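You operate a simulated robot arm through the tools that you are given. There is no shell and no other tool. Be economical: measure what you need, move in short steps, check, and stop when the job is done.

The job below is to be done with a simulated robot arm. You get a single attempt, and the scene is never put back.

JOB
Press the white finished cap's spout home, then check its height and put it back in its well.
Fine: use the lever press; leave its slide out and the gauge arm aside. Where these are worked on the way, their far stop is far enough and under half their travel is too little: gauge arm.

It is judged by the outcome, as a careful person would: the job done as asked, and still so three seconds after it is handed in. It fails if anything else is knocked over, pushed out of place, dropped, spilled or broken. Lids that push on must go on centred and level and be pressed home; caps that screw on are set level and turned clockwise until they are tight.

ROBOT AND FRAMES
A 6-joint arm with a two-finger parallel gripper, fixed in place. Base frame: the origin is at the foot of the arm, x ahead of it, y to its left, z up; the work surface is at about z = 0. Units: mm, degrees, N and s.
With the tool pointing down near the work surface it reaches from about 140 to 580 mm from the base axis. Its first joint turns from -66.0 to 66.0 degrees. Payload 2.1 kg.
The tool frame sits at the grasp point between the pads (the TCP): z along the fingers, y along the line on which they close. The tips reach 30 mm beyond it. The gripper opens to 94 mm. The fingers are 28 mm wide and 10 mm thick; the gripper's body (50 by 96 mm) begins 55 mm behind the TCP.
Orientation is that of the tool frame in the base frame, as a unit quaternion [w, x, y, z]. With the fingers straight down and closing along the base's y, the tool's x points along the base's -x, its y along +y and its z along -z.

CONTROLS
- The arm moves only by the tool move_arm. Its argument "commands" is a list of rows, each a list of 3 entries, a list of its own where there are three numbers: the turn, a rotation vector about the base's x, y, z in degrees, then the shift along the base's x, y, z in mm, then the closure, from 0 (fully open) to 1 (shut). In form: [[[wx, wy, wz], [tx, ty, tz], fingers], ...]. A call has 1 to 20 rows; each row shifts and turns the commanded pose from where the row before left it. Rows are played at 5 a second. More than 50 mm and 8.6 degrees between two rows, or a gripper value outside its range, and nothing of the call is played. A pose out of reach is approached as far as the arm can. The call stops where the force on the tool passes 80 N (or 10 N more than at its start, if that is more) or the arm is blocked; 0.2 s more then pass. Each finger travels about 72 mm/s and halts on what it meets, pressing with about 30 N; the grip force reading is that of the motor and also rises with nothing between the fingers. The clock runs only during rows and for 0.2 s after the last one: add rows that do not move to give the fingers time. The reply holds the time, the measured pose of the TCP, the force on the tool along the base axes, the opening and the grip force, in the units named above and with some noise, with the torque about the TCP (base axes, N m) and any sound that the robot's microphone picked up.
- Cameras (640 x 400 px; columns grow to the right, rows downward): "scene" is fixed at [60.9, -374.5, 489.7]; the picture's right is [0.73, -0.68, 0.00], its down [-0.34, -0.37, -0.87] and it looks along [0.59, 0.63, -0.50] (base axes); focal length 214 px, centre (320, 200). "wrist" rides on the gripper at [76, 14, -103] in the tool frame; the picture's right is [-0.18, 0.98, 0.00], its down [-0.75, -0.14, -0.64] and it looks along [-0.63, -0.12, 0.77] (tool axes); focal length 243 px, centre (320, 200). There is no depth. A picture from a camera that has moved, and an enlarged one, comes with that camera's place and axes in the base frame and with its lens.
- capture(camera): a new picture of that camera. It takes no simulated time.
- inspect(camera, box): a new picture of the part [left, top, right, bottom] of that camera's present view, enlarged. It takes no simulated time.
- job_done(): hands the job in; it is judged then, once.

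Go step by step. Nothing tells you positions but the pictures and the camera data: compare them with the known pose of the tool, close in by small moves and look again before you grip or let go. The budget is 120 turns and 68 pictures, counting those below and the enlarged ones. Unless the task says otherwise, let go and move clear before handing in, and close with one line.

The tools are called after "Emit:" as a command line: name --argument value ..., lists and objects as JSON in quotes. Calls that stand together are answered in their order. move_arm: Moves the arm, as the interface text tells. Its arguments: {"type":"object","properties":{"commands":{"type":"array"}},"required":["commands"]} The other tools are called the same way: capture (camera) takes a picture; inspect (camera, box) takes an enlarged picture of a part of a camera's view; job_done () hands the job in.

At the start:

```text
time: 0.0
ee_pos: [211.8, -223.5, 426.3]
orientation: [0.0, 0.001, 1.0, -0.001]
ft_force: [0.0, -0.1, -0.2]
moment: [-0.01, 0.02, -0.03]
width: 93.8
gripper_force: 0.0
```

scene: 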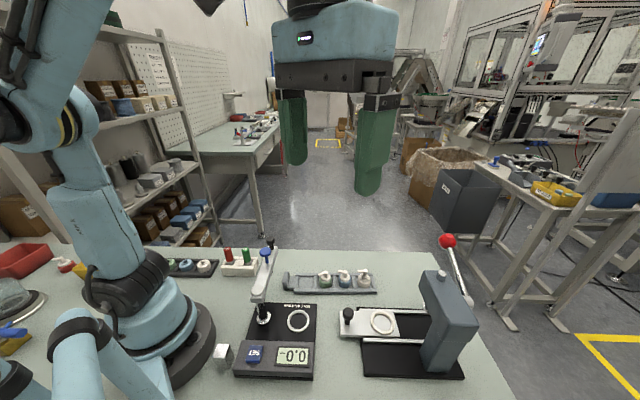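
wrist: 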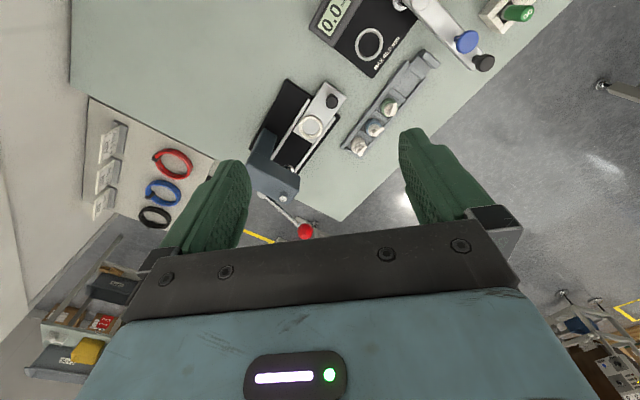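

I see a gauge with a swinging arm, a lever press with a slide, and a rack of three caps. I'll take enlarged views first.

Emit:
inspect --camera "scene" --box '[200, 220, 360, 390]'

Emit:
inspect --camera "scene" --box '[320, 220, 500, 390]'

Emit:
inspect --camera "scene" --box '[270, 250, 390, 310]'

Emit:
inspect --camera "wrist" --box '[240, 0, 540, 250]'

```text
2.35 times, centred on (280, 305) of scene
camera zoom: at [60.9, -374.5, 489.7], right [0.73, -0.68, 0.0], down [-0.34, -0.37, -0.87], along [0.59, 0.63, -0.5], focal length 505 px, centre (414, -47)
```

zoom: 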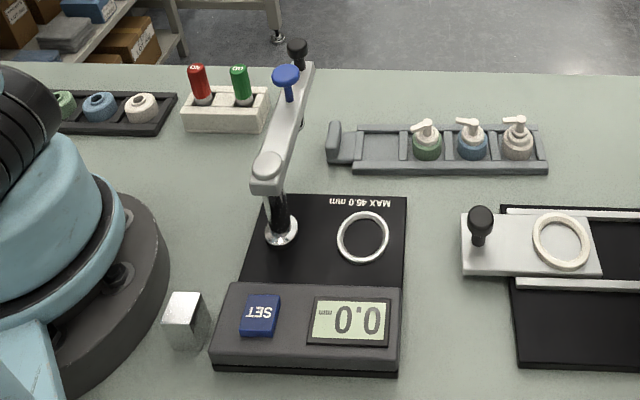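

```text
2.35 times, centred on (410, 305) of scene
camera zoom: at [60.9, -374.5, 489.7], right [0.73, -0.68, 0.0], down [-0.34, -0.37, -0.87], along [0.59, 0.63, -0.5], focal length 505 px, centre (108, -47)
```

zoom: 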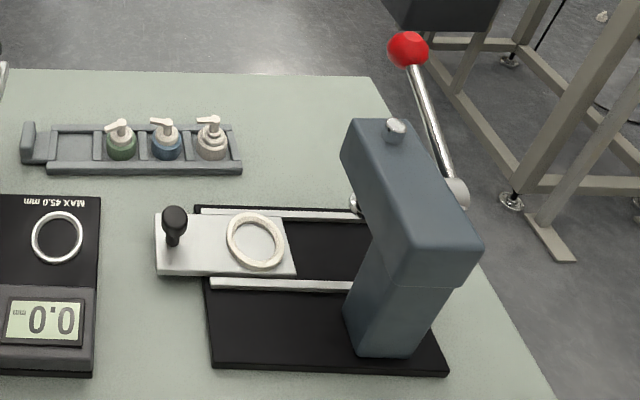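

```text
5.33 times, centred on (330, 280) of scene
camera zoom: at [60.9, -374.5, 489.7], right [0.73, -0.68, 0.0], down [-0.34, -0.37, -0.87], along [0.59, 0.63, -0.5], focal length 1144 px, centre (267, -227)
```

zoom: 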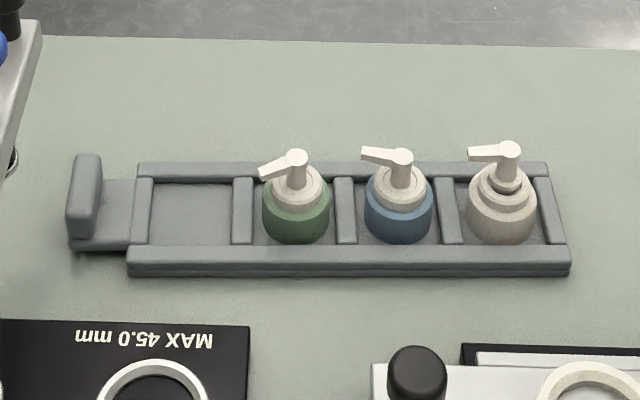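

```text
1.60 times, centred on (390, 125) of wrist
camera zoom: at [137.5, -207.7, 529.4], right [0.18, 0.98, 0.0], down [0.75, -0.14, 0.64], along [0.63, -0.12, -0.77], focal length 388 px, centre (208, 320)
```

zoom: 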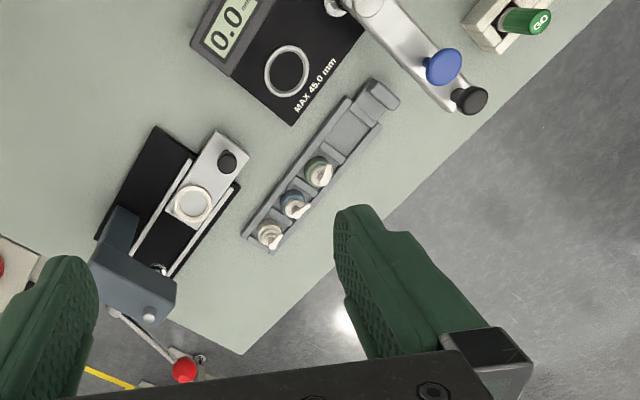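

The white cap is in the far well, its collar standing above its body. I'll turn the tool about -42° to align with the tray and come closer for a better look.

Emit:
move_arm --commands '[[[0, 0, -7], [20, 10, -25], 0], [[0, 0, -7], [20, 10, -25], 0], [[0, 0, -7], [20, 10, -25], 0], [[0, 0, -7], [20, 10, -25], 0], [[0, 0, -7], [20, 10, -25], 0], [[0, 0, -7], [20, 10, -25], 0]]'

Emit:
capture --camera "wrist"

Emit:
capture --camera "scene"

```text
time: 1.4
ee_pos: [333.8, -162.4, 275.8]
orientation: [0.0, 0.36, 0.933, -0.001]
ft_force: [-0.8, 0.0, 0.5]
moment: [0.0, -0.03, 0.03]
width: 94.3
gripper_force: 0.1
```

```text
61 pictures are left
camera wrist: at [286.4, -99.7, 378.6], right [0.8, 0.6, 0.0], down [0.46, -0.61, 0.64], along [0.39, -0.51, -0.77], focal length 243 px, centre (320, 200)
```

wrist: 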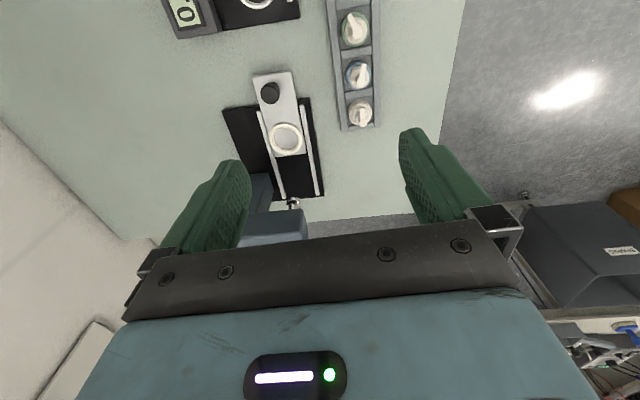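

```text
60 pictures are left
```

scene: 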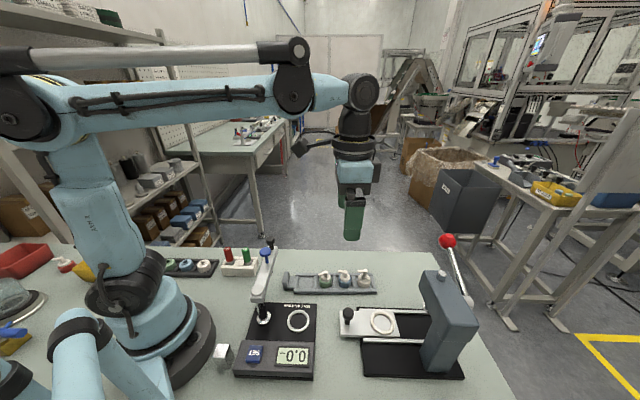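

The tray, press slide and gauge ring are all in view. I'll enlarge to measure them.

Emit:
inspect --camera "wrist" --box '[210, 0, 400, 120]'

Emit:
inspect --camera "wrist" --box '[210, 60, 400, 250]'

Emit:
inspect --camera "scene" --box '[320, 230, 500, 390]'

```text
3.33 times, centred on (305, 60) of wrist
camera zoom: at [286.4, -99.7, 378.6], right [0.8, 0.6, 0.0], down [0.46, -0.61, 0.64], along [0.39, -0.51, -0.77], focal length 809 px, centre (370, 667)
```

zoom: 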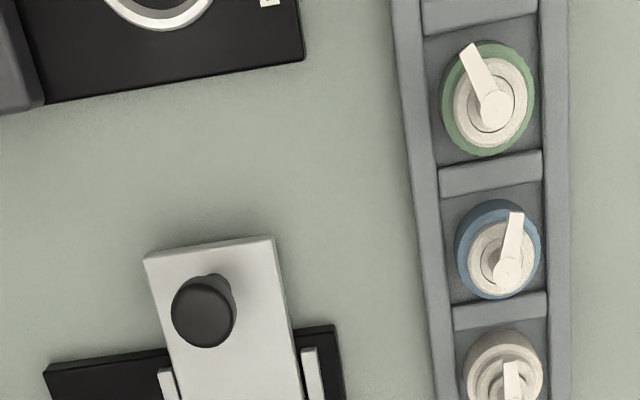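

```text
2.11 times, centred on (305, 155) of wrist
camera zoom: at [286.4, -99.7, 378.6], right [0.8, 0.6, 0.0], down [0.46, -0.61, 0.64], along [0.39, -0.51, -0.77], focal length 511 px, centre (352, 295)
```

zoom: 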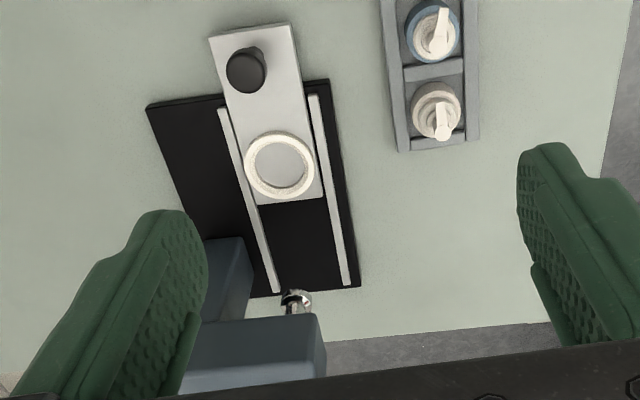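

```text
2.50 times, centred on (410, 310) of scene
camera zoom: at [60.9, -374.5, 489.7], right [0.73, -0.68, 0.0], down [-0.34, -0.37, -0.87], along [0.59, 0.63, -0.5], focal length 536 px, centre (95, -75)
```

zoom: 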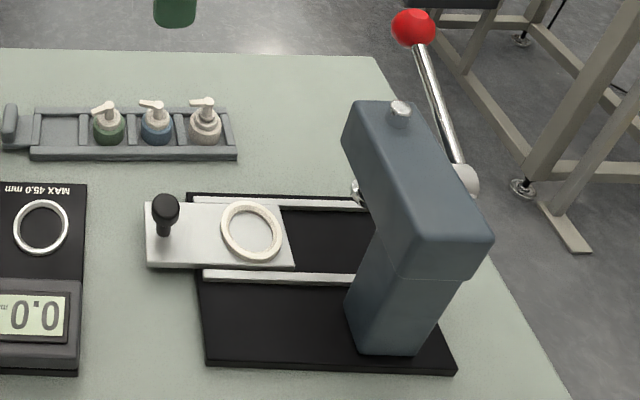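

I'll move above the white cap with the fingers part-closed and look again.

Emit:
move_arm --commands '[[[0, 0, 0], [26, -3, -40], 0], [[0, 0, 0], [26, -3, -40], 0.1], [[0, 0, 0], [26, -3, -40], 0.2], [[0, 0, 0], [0, 0, -30], 0.3], [[0, 0, 0], [0, 0, 0], 0.3]]'

Emit:
capture --camera "wrist"

Emit:
inspect --camera "scene" --box '[300, 220, 420, 310]'

```text
time: 2.6
ee_pos: [411.1, -172.4, 124.6]
orientation: [0.001, 0.358, 0.934, -0.001]
ft_force: [-0.4, 0.1, 0.1]
moment: [0.03, -0.01, -0.01]
width: 66.0
gripper_force: 0.1
```

```text
56 pictures are left
camera wrist: at [364.2, -109.4, 228.4], right [0.79, 0.61, 0.0], down [0.47, -0.61, 0.64], along [0.39, -0.51, -0.77], focal length 243 px, centre (320, 200)
```

wrist: 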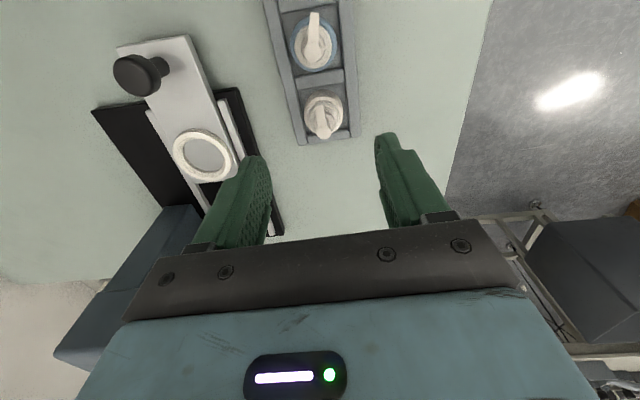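

```text
4.44 times, centred on (360, 265) of scene
camera zoom: at [60.9, -374.5, 489.7], right [0.73, -0.68, 0.0], down [-0.34, -0.37, -0.87], along [0.59, 0.63, -0.5], focal length 953 px, centre (142, -89)
```

zoom: 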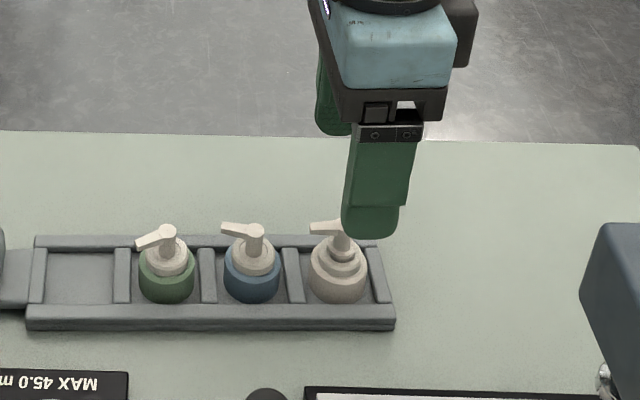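

Emit:
inspect --camera "wrist" --box '[260, 60, 400, 150]'

```text
4.44 times, centred on (330, 105) of wrist
camera zoom: at [364.2, -109.4, 228.4], right [0.79, 0.61, 0.0], down [0.47, -0.61, 0.64], along [0.39, -0.51, -0.77], focal length 1078 px, centre (276, 622)
```

zoom: 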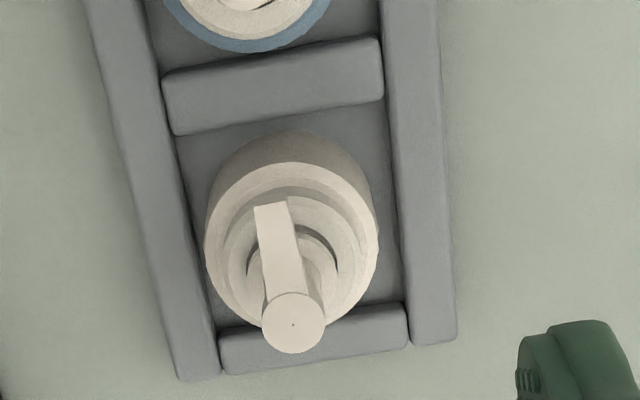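

The cap's axis is at about (412.6, -169.4) and its body is about 33 mm across. I'll centre on it, descend to grip the body above the rails, and close.

Emit:
move_arm --commands '[[[0, 0, 0], [1.5, 3, -30], 0.3], [[0, 0, 0], [0, 0, -30], 0.3], [[0, 0, 0], [0, 0, -18], 0.3], [[0, 0, 0], [0, 0, 0], 0.3]]'

Emit:
inspect --camera "scene" --box '[300, 220, 420, 310]'

Emit:
inspect --camera "wrist" --box '[220, 60, 420, 220]'

```text
time: 3.6
ee_pos: [413.2, -168.5, 46.0]
orientation: [0.0, 0.358, 0.934, -0.001]
ft_force: [-0.3, -0.2, 0.6]
moment: [0.0, 0.0, 0.0]
width: 65.8
gripper_force: 0.0
```

```text
4.44 times, centred on (360, 265) of scene
camera zoom: at [60.9, -374.5, 489.7], right [0.73, -0.68, 0.0], down [-0.34, -0.37, -0.87], along [0.59, 0.63, -0.5], focal length 953 px, centre (142, -89)
```

zoom: 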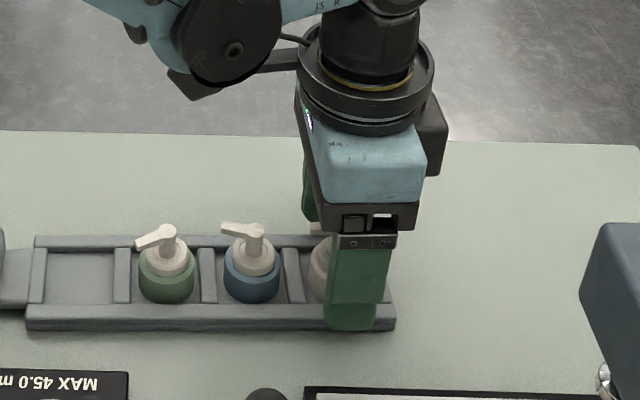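

```text
2.50 times, centred on (320, 140) of wrist
camera zoom: at [366.1, -106.1, 150.2], right [0.79, 0.61, 0.0], down [0.47, -0.61, 0.64], along [0.39, -0.51, -0.77], focal length 606 px, centre (320, 350)
```

zoom: 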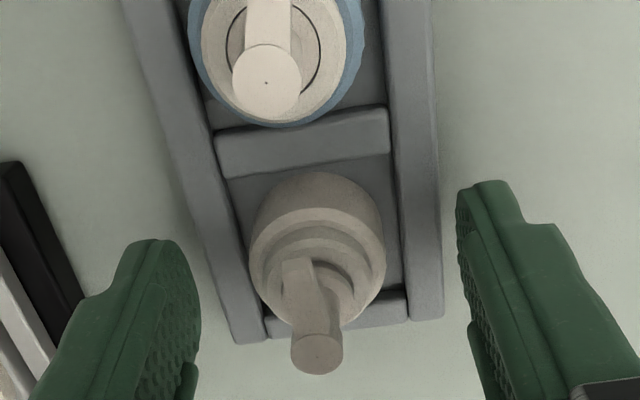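

Fingers straddle the cap centrally and are clear of the rails. Closing the grip.

Emit:
move_arm --commands '[[[0, 0, 0], [0, 0, 0], 0.55], [[0, 0, 0], [0, 0, 0], 0.7], [[0, 0, 0], [0, 0, 0], 0.7], [[0, 0, 0], [0, 0, 0], 0.7]]'

Emit:
inspect --camera "wrist" --box '[220, 60, 420, 220]'

```text
time: 4.6
ee_pos: [412.6, -169.0, 47.9]
orientation: [0.0, 0.359, 0.933, -0.001]
ft_force: [0.9, 0.5, 0.0]
moment: [-0.02, 0.0, 0.0]
width: 29.5
gripper_force: 10.1
```

```text
2.50 times, centred on (320, 140) of wrist
camera zoom: at [366.1, -106.1, 150.5], right [0.79, 0.61, 0.0], down [0.47, -0.61, 0.64], along [0.39, -0.51, -0.77], focal length 606 px, centre (320, 350)
```

zoom: 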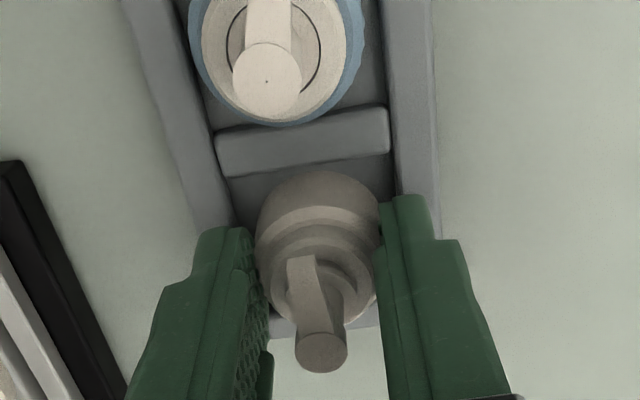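

The cap is gripped at about 29.5 mm width. I'll grip a bit harder and lift.

Emit:
move_arm --commands '[[[0, 0, 0], [0, 0, 0], 0.9], [[0, 0, 0], [0, 0, 10], 0.9], [[0, 0, 0], [0, 0, 20], 0.9], [[0, 0, 0], [0, 0, 30], 0.9], [[0, 0, 0], [0, 0, 0], 0.9]]'

Emit:
capture --camera "wrist"

Emit:
inspect --camera "scene" --box '[300, 200, 460, 320]'

```text
time: 5.8
ee_pos: [412.3, -168.1, 107.5]
orientation: [0.0, 0.358, 0.934, 0.0]
ft_force: [0.7, -0.7, -1.3]
moment: [-0.01, -0.01, 0.01]
width: 29.5
gripper_force: 10.1
```

```text
50 pictures are left
camera wrist: at [366.0, -106.3, 211.2], right [0.79, 0.61, 0.0], down [0.47, -0.61, 0.64], along [0.39, -0.51, -0.77], focal length 243 px, centre (320, 200)
```

wrist: 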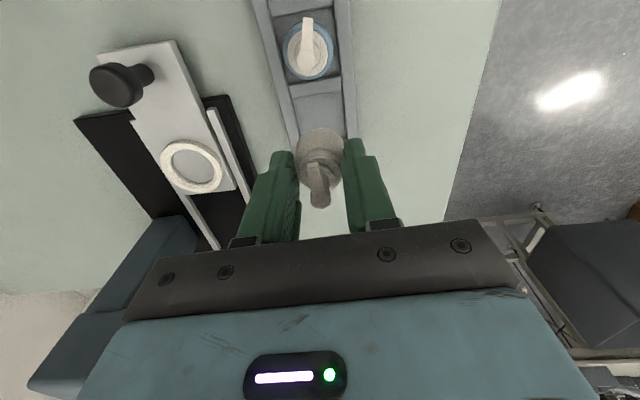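

```text
3.33 times, centred on (380, 260) of scene
camera zoom: at [60.9, -374.5, 489.7], right [0.73, -0.68, 0.0], down [-0.34, -0.37, -0.87], along [0.59, 0.63, -0.5], focal length 715 px, centre (120, 0)
```

zoom: 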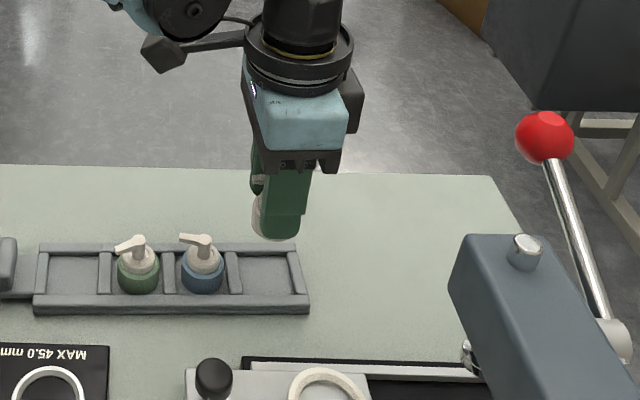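

The cap is held and lifted. Next I'll move above the slide's ring and look.

Emit:
move_arm --commands '[[[0, 0, 0], [-21, -34, 5], 0.9], [[0, 0, 0], [-21, -34, 0], 0.9], [[0, 0, 0], [-22, -36, 0], 0.9], [[0, 0, 0], [0, 0, 0], 0.9]]'

Emit:
capture --camera "wrist"

Emit:
inspect --camera "scene" --box '[320, 230, 480, 350]'

```text
time: 6.8
ee_pos: [348.5, -273.3, 112.1]
orientation: [0.0, 0.359, 0.934, -0.001]
ft_force: [-0.2, 0.7, 0.5]
moment: [0.02, 0.01, 0.03]
width: 29.7
gripper_force: 9.9
```

```text
48 pictures are left
camera wrist: at [302.1, -210.3, 215.9], right [0.79, 0.61, 0.0], down [0.47, -0.61, 0.64], along [0.39, -0.51, -0.77], focal length 243 px, centre (320, 200)
```

wrist: 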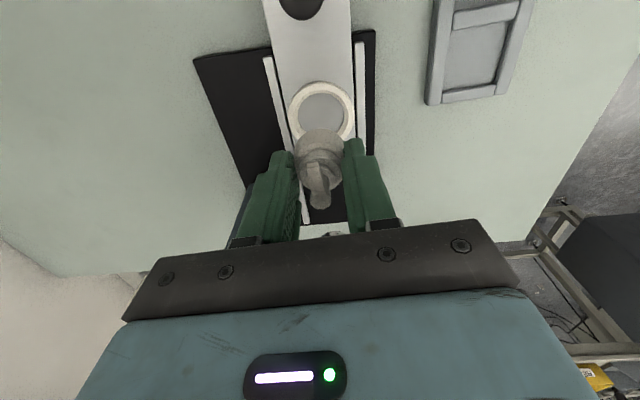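

```text
3.33 times, centred on (400, 290) of scene
camera zoom: at [60.9, -374.5, 489.7], right [0.73, -0.68, 0.0], down [-0.34, -0.37, -0.87], along [0.59, 0.63, -0.5], focal length 715 px, centre (53, -100)
```

zoom: 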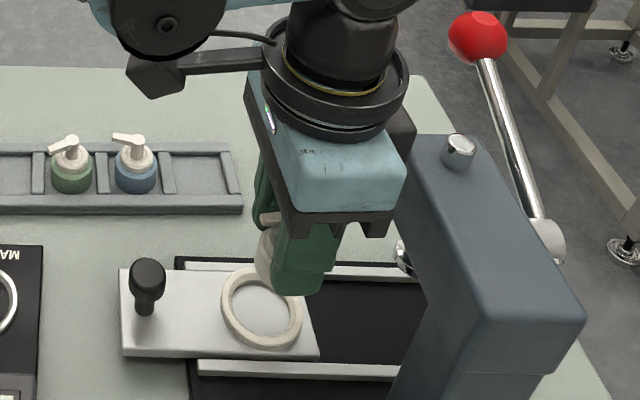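

Emit:
move_arm --commands '[[[0, 0, 0], [-0.5, 3.5, -20], 0.9], [[0, 0, 0], [0, 0, -18], 0.9], [[0, 0, 0], [0, 0, 0], 0.9]]'

Emit:
inspect --camera "wrist" --box '[240, 60, 400, 220]'

Emit:
inspect --camera "scene" --box '[340, 270, 440, 350]'

```text
time: 7.6
ee_pos: [349.4, -269.8, 75.5]
orientation: [-0.001, 0.358, 0.934, -0.001]
ft_force: [0.3, 0.5, -1.0]
moment: [0.02, 0.01, -0.02]
width: 29.8
gripper_force: 10.1
```

```text
2.50 times, centred on (320, 140) of wrist
camera zoom: at [301.7, -206.8, 178.4], right [0.79, 0.61, 0.0], down [0.47, -0.61, 0.64], along [0.39, -0.51, -0.77], focal length 606 px, centre (320, 350)
```

zoom: 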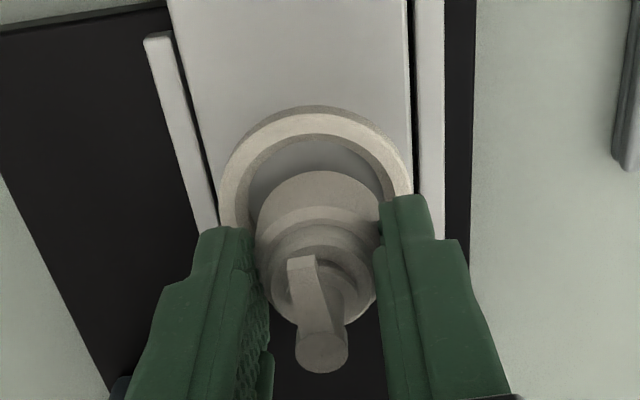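

```text
5.00 times, centred on (390, 310) of scene
camera zoom: at [60.9, -374.5, 489.7], right [0.73, -0.68, 0.0], down [-0.34, -0.37, -0.87], along [0.59, 0.63, -0.5], focal length 1072 px, centre (-30, -350)
```

zoom: 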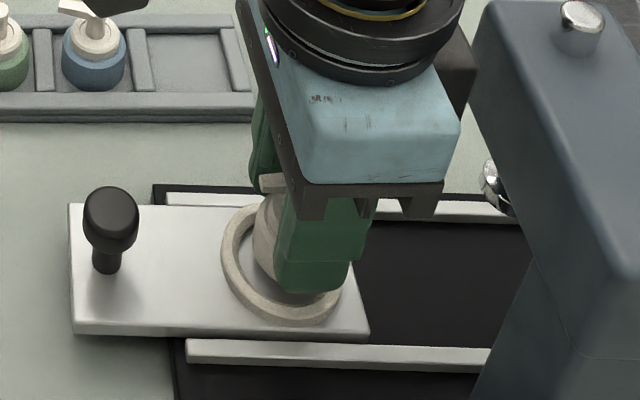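

The ring is well centred under the cap with only a small correction needed. I'll descend in steps, watching the force.

Emit:
move_arm --commands '[[[0, 0, 0], [-0.5, -1, -10], 0.9], [[0, 0, 0], [0, 0, -7], 0.9], [[0, 0, 0], [0, 0, 0], 0.9]]'

Emit:
inspect --camera "scene" --box '[340, 270, 440, 350]'

Emit:
inspect --camera "wrist" --box '[240, 60, 400, 220]'

```text
time: 8.5
ee_pos: [347.5, -270.5, 59.8]
orientation: [0.001, 0.359, 0.933, 0.0]
ft_force: [-0.8, 2.2, 16.1]
moment: [0.01, -0.09, 0.01]
width: 31.2
gripper_force: 9.8
stopped in row 3: the force on the tool passed its limit at 82 N (the readings are from after the stop); the commanded pose is now the measured one
```

```text
5.00 times, centred on (390, 310) of scene
camera zoom: at [60.8, -374.4, 489.7], right [0.73, -0.68, 0.0], down [-0.34, -0.37, -0.87], along [0.59, 0.63, -0.5], focal length 1072 px, centre (-30, -350)
```

zoom: 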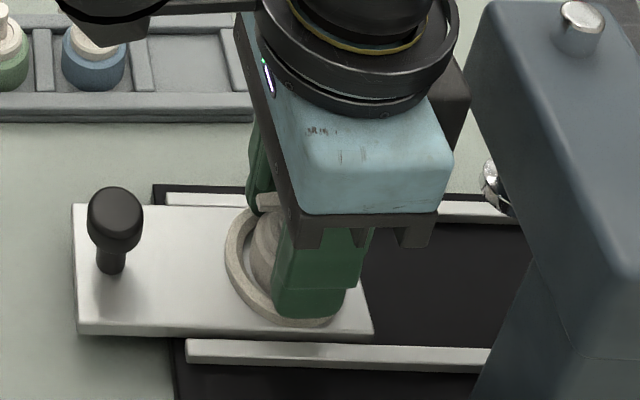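

```text
2.50 times, centred on (320, 140) of wrist
camera zoom: at [301.4, -208.2, 163.4], right [0.8, 0.61, 0.0], down [0.47, -0.61, 0.64], along [0.39, -0.51, -0.77], focal length 606 px, centre (320, 350)
```

zoom: 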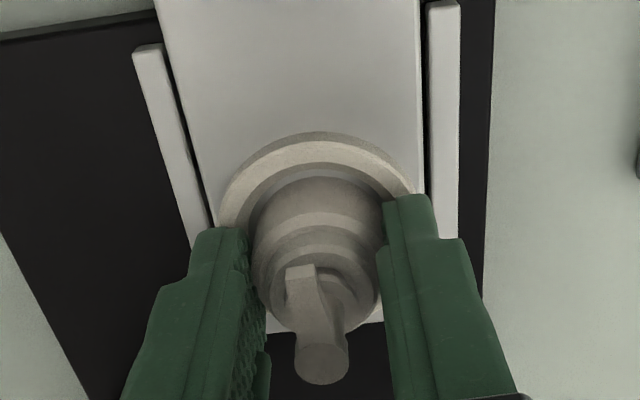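

Contact was made at a height consistent with the cap standing on the slide floor inside the ring. I'll relax the force slightly, then open and look.

Emit:
move_arm --commands '[[[0, 0, 0], [0, 0, 0.3], 0.8], [[0, 0, 0], [0, 0, 0], 0.6], [[0, 0, 0], [0, 0, 0], 0.5], [[0, 0, 0], [0, 0, 0], 0.4], [[0, 0, 0], [0, 0, 0], 0.4]]'

Emit:
inspect --camera "wrist" --box '[220, 60, 420, 220]'

```text
time: 9.7
ee_pos: [349.1, -269.4, 60.1]
orientation: [0.0, 0.357, 0.934, 0.001]
ft_force: [2.0, 3.4, 15.5]
moment: [-0.15, 0.26, 0.13]
width: 53.6
gripper_force: 0.1
```

```text
2.50 times, centred on (320, 140) of wrist
camera zoom: at [301.8, -207.4, 163.4], right [0.79, 0.61, 0.0], down [0.47, -0.61, 0.64], along [0.39, -0.51, -0.77], focal length 606 px, centre (320, 350)
```

zoom: 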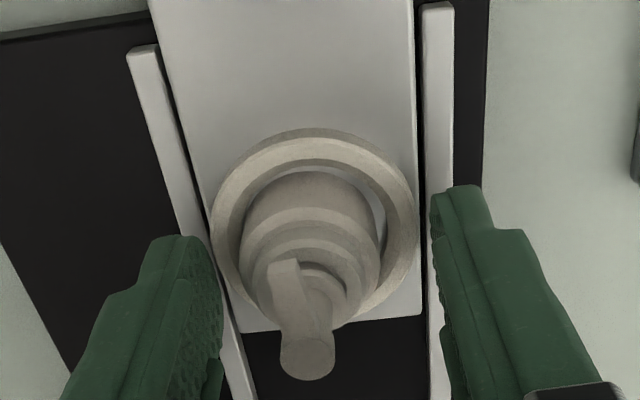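

The cap is free inside the ring, but the fingertips are resting on something. I'll rise straight up and check how the cap sits.

Emit:
move_arm --commands '[[[0, 0, 0], [0, 0, 10], 0.4], [[0, 0, 0], [0, 0, 25], 0.4], [[0, 0, 0], [0, 0, 25], 0.4], [[0, 0, 0], [0, 0, 0], 0.4]]'

Emit:
inspect --camera "wrist" --box '[240, 40, 400, 200]'

Emit:
inspect --camera "scene" --box '[340, 270, 440, 350]'

```text
time: 10.7
ee_pos: [347.3, -270.0, 119.4]
orientation: [0.0, 0.358, 0.934, 0.0]
ft_force: [0.1, 0.7, 0.0]
moment: [-0.01, -0.01, -0.01]
width: 56.8
gripper_force: 0.1
```

```text
2.50 times, centred on (320, 120) of wrist
camera zoom: at [301.0, -208.2, 223.2], right [0.8, 0.61, 0.0], down [0.47, -0.61, 0.64], along [0.39, -0.51, -0.77], focal length 606 px, centre (320, 400)
```

zoom: 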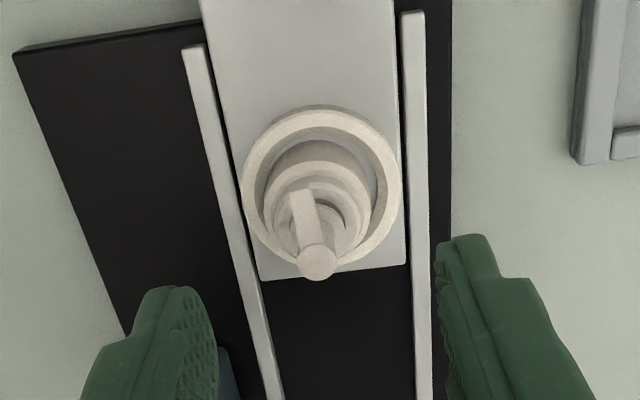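

```text
5.00 times, centred on (390, 310) of scene
camera zoom: at [60.9, -374.5, 489.7], right [0.73, -0.68, 0.0], down [-0.34, -0.37, -0.87], along [0.59, 0.63, -0.5], focal length 1072 px, centre (-30, -350)
```

zoom: 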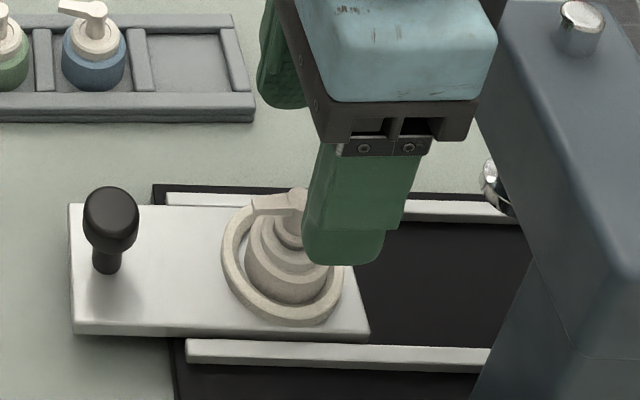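

The cap sits upright in the ring. Next is the slide's knob, near (289, -220) with its top at about z=75; I'll move above it.

Emit:
move_arm --commands '[[[0, 0, 0], [-20, 17, 6], 0.4], [[0, 0, 0], [-20, 17, 0], 0.4], [[0, 0, 0], [-18, 17, 0], 0.4], [[0, 0, 0], [0, 0, 0], 0.4]]'

Emit:
inspect --camera "wrist" --box '[200, 40, 440, 220]'

Emit:
inspect --camera "scene" --box '[320, 230, 480, 390]'

```text
time: 11.7
ee_pos: [289.6, -219.9, 124.8]
orientation: [-0.001, 0.358, 0.934, 0.0]
ft_force: [0.9, -0.7, 0.3]
moment: [0.02, 0.02, 0.02]
width: 56.5
gripper_force: 0.0
```

```text
2.22 times, centred on (320, 130) of wrist
camera zoom: at [243.5, -157.2, 228.8], right [0.79, 0.61, 0.0], down [0.47, -0.61, 0.64], along [0.39, -0.51, -0.77], focal length 539 px, centre (320, 356)
```

zoom: 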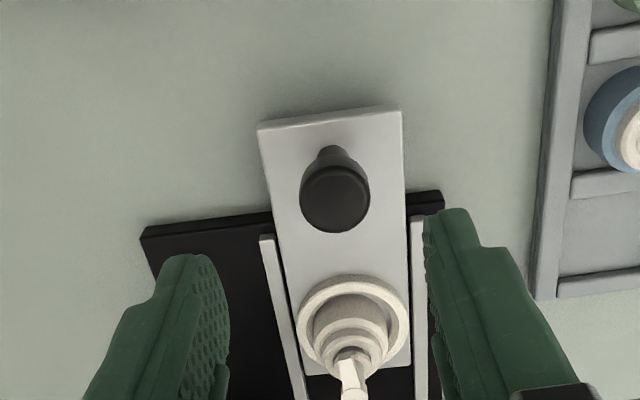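

```text
2.50 times, centred on (400, 310) of scene
camera zoom: at [60.9, -374.5, 489.7], right [0.73, -0.68, 0.0], down [-0.34, -0.37, -0.87], along [0.59, 0.63, -0.5], focal length 536 px, centre (120, -75)
```

zoom: 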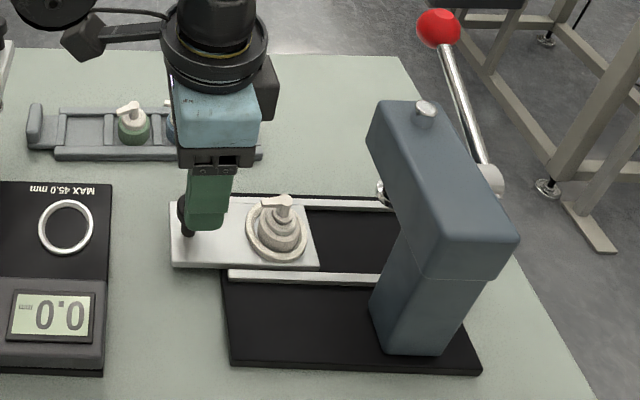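

Emit:
move_arm --commands '[[[0, 0, 0], [-1.4, 7.8, 0], 0.4], [[0, 0, 0], [0, 0, -30], 0.4], [[0, 0, 0], [0, 0, -30], 0.4], [[0, 0, 0], [0, 0, 0], 0.4]]'

Emit:
inspect --camera "wrist" --box '[200, 40, 440, 220]'

```text
time: 12.7
ee_pos: [289.5, -211.9, 64.7]
orientation: [-0.001, 0.36, 0.933, -0.001]
ft_force: [0.8, -0.6, 0.9]
moment: [0.0, -0.01, -0.02]
width: 56.4
gripper_force: 0.2
```

```text
2.22 times, centred on (320, 130) of wrist
camera zoom: at [242.6, -149.5, 168.4], right [0.8, 0.61, 0.0], down [0.47, -0.61, 0.64], along [0.39, -0.51, -0.77], focal length 539 px, centre (320, 356)
```

zoom: 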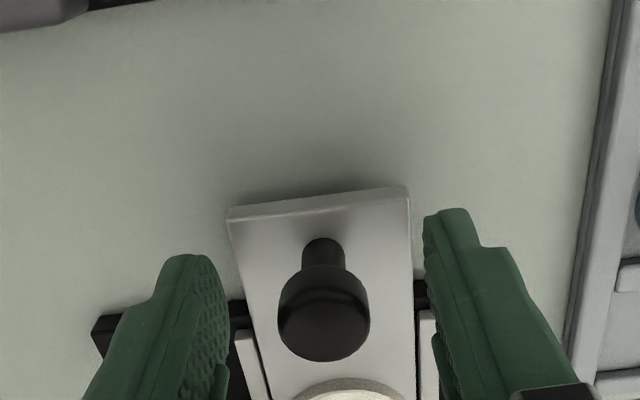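

The knob is between the fingers. I'll grip it and push the slide in along u, in steps.

Emit:
move_arm --commands '[[[0, 0, 0], [0, 0, 0], 0.6], [[0, 0, 0], [0, 0, 0], 0.8], [[0, 0, 0], [0, 0, 0], 0.85], [[0, 0, 0], [0, 0, 0], 0.85], [[0, 0, 0], [7.4, -6.7, 0], 0.85], [[0, 0, 0], [7.4, -6.7, 0], 0.85], [[0, 0, 0], [7.4, -6.7, 0], 0.85], [[0, 0, 0], [7.4, -6.7, 0], 0.85], [[0, 0, 0], [0, 0, 0], 0.85]]'

Emit:
inspect --camera "scene" --box '[320, 230, 480, 390]'

```text
time: 14.7
ee_pos: [316.3, -241.0, 66.3]
orientation: [-0.001, 0.359, 0.933, -0.002]
ft_force: [-16.6, -15.7, -24.1]
moment: [0.39, 0.19, -0.39]
width: 23.1
gripper_force: 45.0
```

```text
2.50 times, centred on (400, 310) of scene
camera zoom: at [60.9, -374.6, 489.6], right [0.73, -0.68, 0.0], down [-0.34, -0.37, -0.87], along [0.59, 0.63, -0.5], focal length 536 px, centre (120, -75)
```

zoom: 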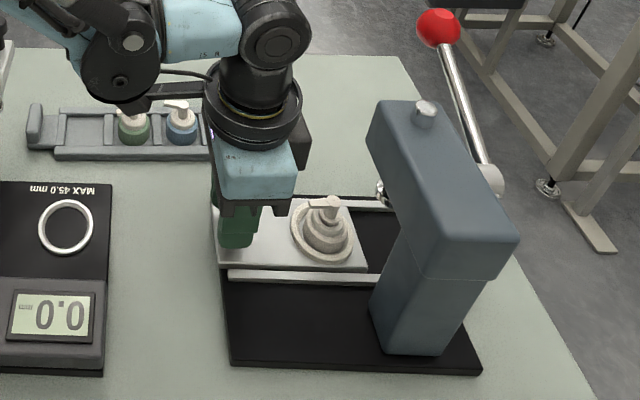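

The slide moves, with a side load showing its track runs nearer -45°. I'll ease that and go on with the corrected direction.

Emit:
move_arm --commands '[[[0, 0, 0], [-1.2, -1.2, -0.8], 0.85], [[0, 0, 0], [6.9, -7.3, 0], 0.85], [[0, 0, 0], [6.9, -7.3, 0], 0.85], [[0, 0, 0], [6.9, -7.3, 0], 0.85], [[0, 0, 0], [0, 0, 0], 0.85]]'

Emit:
inspect --camera "scene" --box '[320, 230, 480, 390]'

```text
time: 15.9
ee_pos: [338.7, -261.6, 65.6]
orientation: [0.001, 0.358, 0.934, 0.002]
ft_force: [5.8, 5.3, 19.8]
moment: [0.28, 0.18, -0.2]
width: 23.0
gripper_force: 45.1
```

```text
2.50 times, centred on (400, 310) of scene
camera zoom: at [60.8, -374.4, 489.7], right [0.73, -0.68, 0.0], down [-0.34, -0.37, -0.87], along [0.59, 0.63, -0.5], focal length 536 px, centre (120, -75)
```

zoom: 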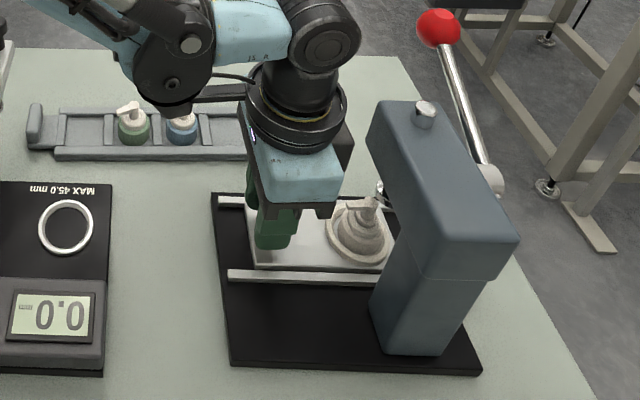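

Emit:
move_arm --commands '[[[0, 0, 0], [7.2, -6.9, 0.4], 0.85], [[0, 0, 0], [7.2, -6.9, 0], 0.85], [[0, 0, 0], [0, 0, 0], 0.85]]'

Emit:
inspect --camera "scene" --box '[360, 250, 460, 350]'

Emit:
capture --camera "wrist"

```text
time: 16.7
ee_pos: [349.7, -273.1, 64.9]
orientation: [-0.007, 0.358, 0.934, 0.003]
ft_force: [-21.5, 40.8, 9.1]
moment: [0.16, 0.04, -0.12]
width: 23.4
gripper_force: 44.7
```

```text
4.00 times, centred on (410, 300) of scene
camera zoom: at [60.8, -374.4, 489.7], right [0.73, -0.68, 0.0], down [-0.34, -0.37, -0.87], along [0.59, 0.63, -0.5], focal length 858 px, centre (-40, -200)
```

zoom: 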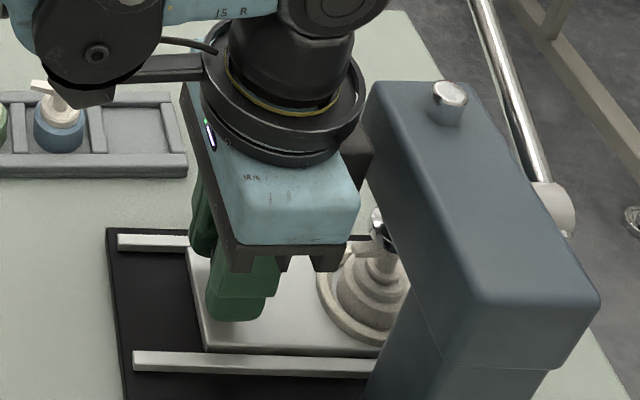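

```text
33 pictures are left
camera wrist: at [304.4, -211.7, 169.6], right [0.79, 0.61, 0.0], down [0.47, -0.62, 0.63], along [0.38, -0.5, -0.78], focal length 243 px, centre (320, 200)
```

wrist: 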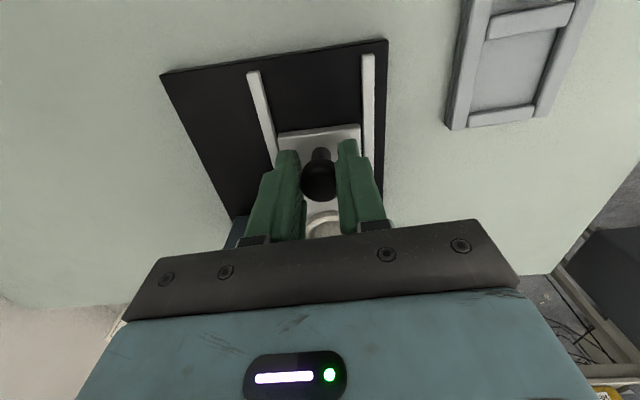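

The push is now meeting about 43 N, probably the slide's stop. I'll look closely at the ram and cap alignment.

Emit:
inspect --camera "scene" --box '[430, 285, 475, 330]'

Emit:
inspect --camera "scene" --box '[395, 285, 440, 330]'

```text
8.89 times, centred on (452, 308) of scene
camera zoom: at [60.8, -374.4, 489.7], right [0.73, -0.68, 0.0], down [-0.34, -0.37, -0.87], along [0.59, 0.63, -0.5], focal length 1906 px, centre (-858, -756)
```

zoom: 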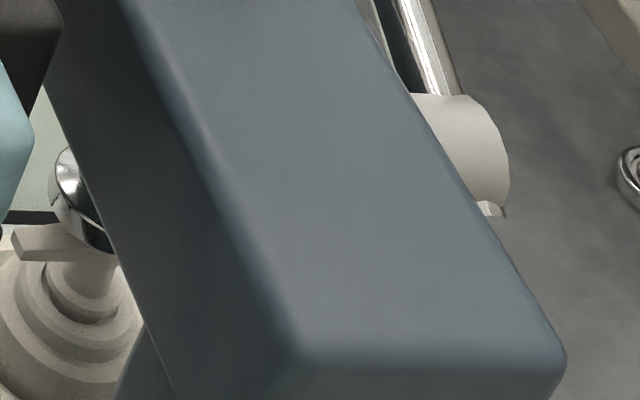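

```text
8.89 times, centred on (418, 308) of scene
camera zoom: at [60.8, -374.4, 489.7], right [0.73, -0.68, 0.0], down [-0.34, -0.37, -0.87], along [0.59, 0.63, -0.5], focal length 1906 px, centre (-547, -756)
```

zoom: 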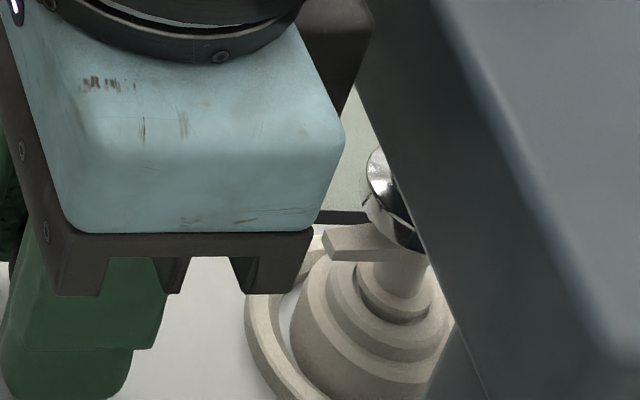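

The force acts at the knob with almost no moment, so this is the slide's stop, and the cap is under the ram. I'll relieve the push, release the knob, rise, and close the fingers ready to push the lever.

Emit:
move_arm --commands '[[[0, 0, 0], [-3, 2.8, 0], 0.85], [[0, 0, 0], [0, 0, 0], 0.7], [[0, 0, 0], [0, 0, 0], 0.5], [[0, 0, 0], [0, 0, 0], 0.45], [[0, 0, 0], [0, 0, 30], 0.45], [[0, 0, 0], [0, 0, 40], 0.45], [[0, 0, 0], [0, 0, 45], 0.6], [[0, 0, 0], [0, 0, 45], 0.8], [[0, 0, 0], [0, 0, 40], 1], [[0, 0, 0], [0, 0, 0], 1]]'

Emit:
capture --camera "wrist"

Emit:
inspect --camera "scene" --box '[360, 220, 500, 390]'

```text
time: 18.9
ee_pos: [348.8, -274.5, 266.0]
orientation: [0.0, 0.359, 0.933, 0.001]
ft_force: [0.3, 0.2, -0.1]
moment: [-0.01, 0.0, 0.04]
width: 0.0
gripper_force: 29.7
```

```text
30 pictures are left
camera wrist: at [301.8, -211.1, 368.6], right [0.8, 0.61, 0.0], down [0.47, -0.61, 0.64], along [0.39, -0.51, -0.77], focal length 243 px, centre (320, 200)
```

wrist: 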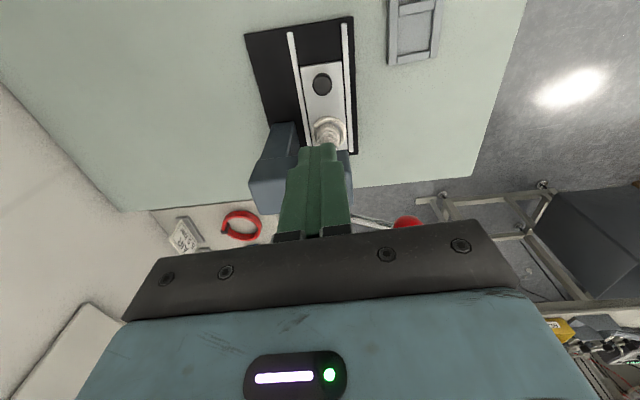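

```text
2.35 times, centred on (430, 305) of scene
camera zoom: at [60.9, -374.5, 489.7], right [0.73, -0.68, 0.0], down [-0.34, -0.37, -0.87], along [0.59, 0.63, -0.5], focal length 505 px, centre (61, -47)
```

zoom: 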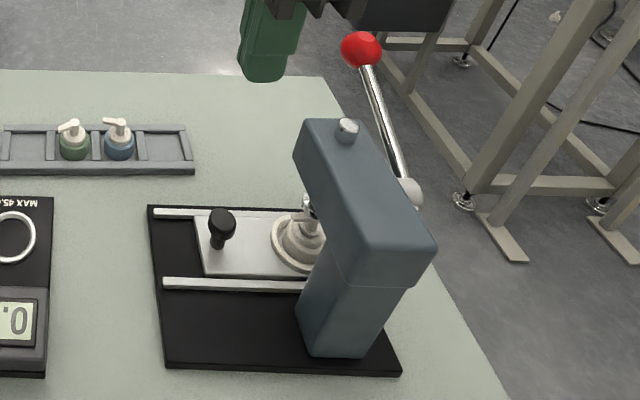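

The slide stays in, and the ball is at about (489, -303, 188). I'll move the closed fingers above it.

Emit:
move_arm --commands '[[[0, 0, 0], [35, -7, 0], 1], [[0, 0, 0], [35, -7, 0], 1], [[0, 0, 0], [35, -8, 0], 1], [[0, 0, 0], [35, -8, 0], 1], [[0, 0, 0], [0, 0, 0], 1]]'

Emit:
inspect --camera "scene" --box '[360, 190, 520, 350]'

Emit:
capture --camera "wrist"

```text
time: 20.1
ee_pos: [453.2, -289.2, 256.7]
orientation: [0.0, 0.36, 0.933, 0.0]
ft_force: [-0.2, -0.5, 0.6]
moment: [-0.01, 0.02, -0.03]
width: 0.1
gripper_force: 29.9
out of reach, approached as far as the arm can: row 3, 4
```

```text
2.50 times, centred on (440, 270) of scene
camera zoom: at [60.9, -374.5, 489.7], right [0.73, -0.68, 0.0], down [-0.34, -0.37, -0.87], along [0.59, 0.63, -0.5], focal length 536 px, centre (20, 25)
```

zoom: 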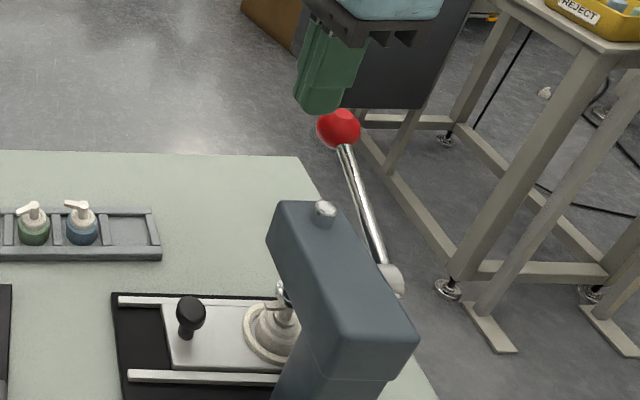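

```text
27 pictures are left
camera wrist: at [406.0, -226.9, 359.7], right [0.8, 0.61, 0.0], down [0.47, -0.61, 0.64], along [0.39, -0.51, -0.77], focal length 243 px, centre (320, 200)
```

wrist: 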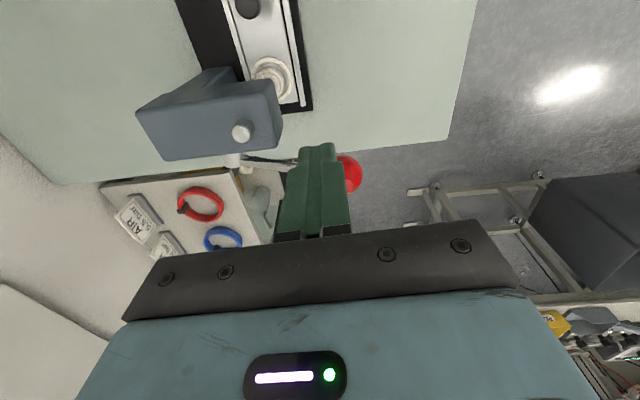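

Tool-down doesn't reach at this height, so I'll tilt the fingers outward by 24°.

Emit:
move_arm --commands '[[[-4.2, -6.8, 0], [0, 0, 0], 1], [[-4.2, -6.8, 0], [0, 0, 0], 1], [[-4.2, -6.8, 0], [0, 0, 0], 1], [[0, 0, 0], [0, 0, 0], 1], [[0, 0, 0], [0, 0, 0], 1]]'

Emit:
inspect --camera "scene" --box '[360, 190, 520, 350]'

Emit:
capture --camera "wrist"

```text
time: 21.3
ee_pos: [453.5, -288.4, 255.6]
orientation: [0.204, 0.351, 0.913, -0.04]
ft_force: [0.7, 0.1, 0.4]
moment: [0.02, -0.01, 0.0]
width: 0.2
gripper_force: 29.6
```

```text
2.50 times, centred on (440, 270) of scene
camera zoom: at [60.9, -374.5, 489.7], right [0.73, -0.68, 0.0], down [-0.34, -0.37, -0.87], along [0.59, 0.63, -0.5], focal length 536 px, centre (20, 25)
```

zoom: 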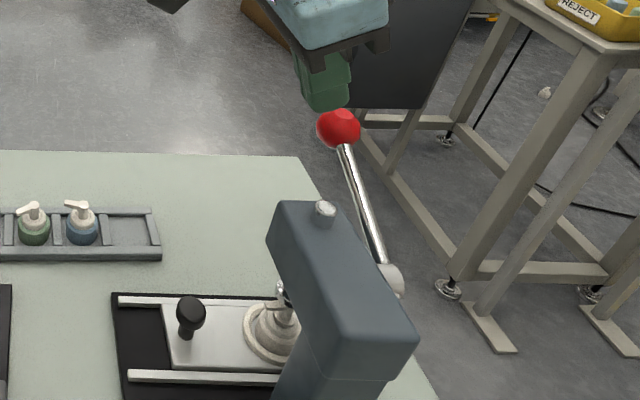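

```text
25 pictures are left
camera wrist: at [375.9, -207.6, 321.3], right [0.77, 0.62, 0.14], down [0.19, -0.44, 0.88], along [0.61, -0.65, -0.46], focal length 243 px, centre (320, 200)
```

wrist: 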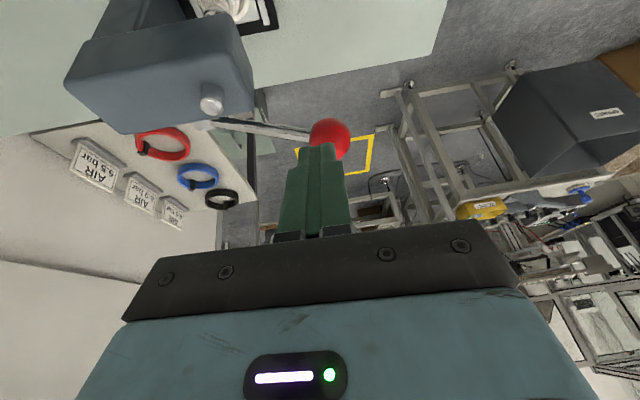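

The ball is well triangulated at (487, -305, 193.5). I'll put the fingertips just above its crown, then start pressing along the arc.

Emit:
move_arm --commands '[[[0, 0, 0], [12, -5, 0], 1], [[0, 0, 0], [11, -5, 0], 1], [[0, 0, 0], [0, 0, -10], 1], [[0, 0, 0], [0, 0, -4], 1], [[0, 0, 0], [0, 0, 0], 1]]'

Emit:
inspect --camera "scene" --box '[390, 210, 490, 310]'

```text
time: 22.5
ee_pos: [476.7, -298.8, 242.6]
orientation: [0.204, 0.351, 0.913, -0.039]
ft_force: [-0.2, 0.0, 0.1]
moment: [-0.03, -0.03, 0.0]
width: 0.0
gripper_force: 29.9
```

```text
4.00 times, centred on (440, 260) of scene
camera zoom: at [60.9, -374.5, 489.7], right [0.73, -0.68, 0.0], down [-0.34, -0.37, -0.87], along [0.59, 0.63, -0.5], focal length 858 px, centre (-160, -40)
```

zoom: 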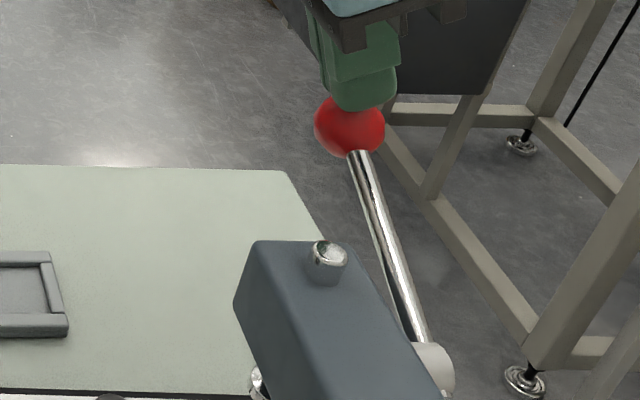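

Aligned within a few mm. I'll correct slightly and press the first part of the arc.

Emit:
move_arm --commands '[[[0, 0, 0], [-2, 2, -3], 1], [[0, 0, 0], [1.3, 1.4, -6], 1], [[0, 0, 0], [1.3, 1.4, -6], 1], [[0, 0, 0], [1.3, 1.4, -6], 1], [[0, 0, 0], [1.3, 1.4, -6], 1], [[0, 0, 0], [0.7, 0.7, -6], 1], [[0, 0, 0], [0, 0, 0], 1]]'

Emit:
inspect --camera "scene" --box '[390, 210, 490, 310]'

```text
time: 24.1
ee_pos: [478.7, -289.2, 209.0]
orientation: [0.204, 0.351, 0.913, -0.038]
ft_force: [-0.2, 0.8, 1.3]
moment: [0.02, -0.01, 0.01]
width: 0.0
gripper_force: 29.9
```

```text
4.00 times, centred on (440, 260) of scene
camera zoom: at [60.9, -374.5, 489.7], right [0.73, -0.68, 0.0], down [-0.34, -0.37, -0.87], along [0.59, 0.63, -0.5], focal length 858 px, centre (-160, -40)
```

zoom: 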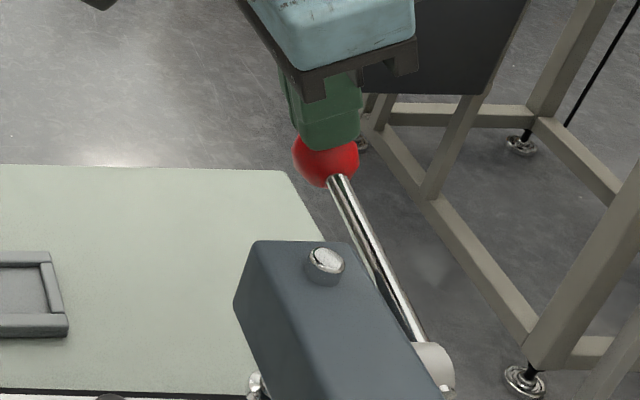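

The lever and ram are going down with little force so far. Continuing along the arc.

Emit:
move_arm --commands '[[[0, 0, 0], [0.5, 0.5, -5], 1], [[0, 0, 0], [0.3, 0.3, -5], 1], [[0, 0, 0], [0, 0, -5], 1], [[0, 0, 0], [0, 0, -5], 1], [[0, 0, 0], [0, 0, -5], 1], [[0, 0, 0], [-0.5, -0.5, -5], 1], [[0, 0, 0], [0, 0, 0], 1]]'

Emit:
inspect --camera "scene" --box '[390, 220, 490, 330]'

```text
time: 25.7
ee_pos: [479.2, -290.5, 179.3]
orientation: [0.204, 0.352, 0.913, -0.039]
ft_force: [-0.6, 2.6, 2.4]
moment: [0.04, 0.0, 0.01]
width: 0.0
gripper_force: 29.8
```

```text
3.64 times, centred on (440, 275) of scene
camera zoom: at [60.9, -374.5, 489.7], right [0.73, -0.68, 0.0], down [-0.34, -0.37, -0.87], along [0.59, 0.63, -0.5], focal length 780 px, centre (-116, -73)
```

zoom: 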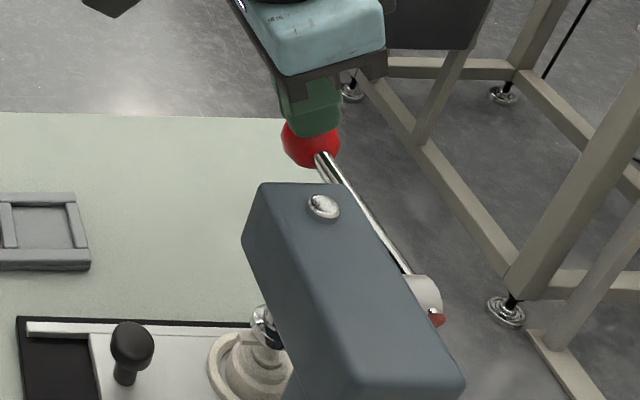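

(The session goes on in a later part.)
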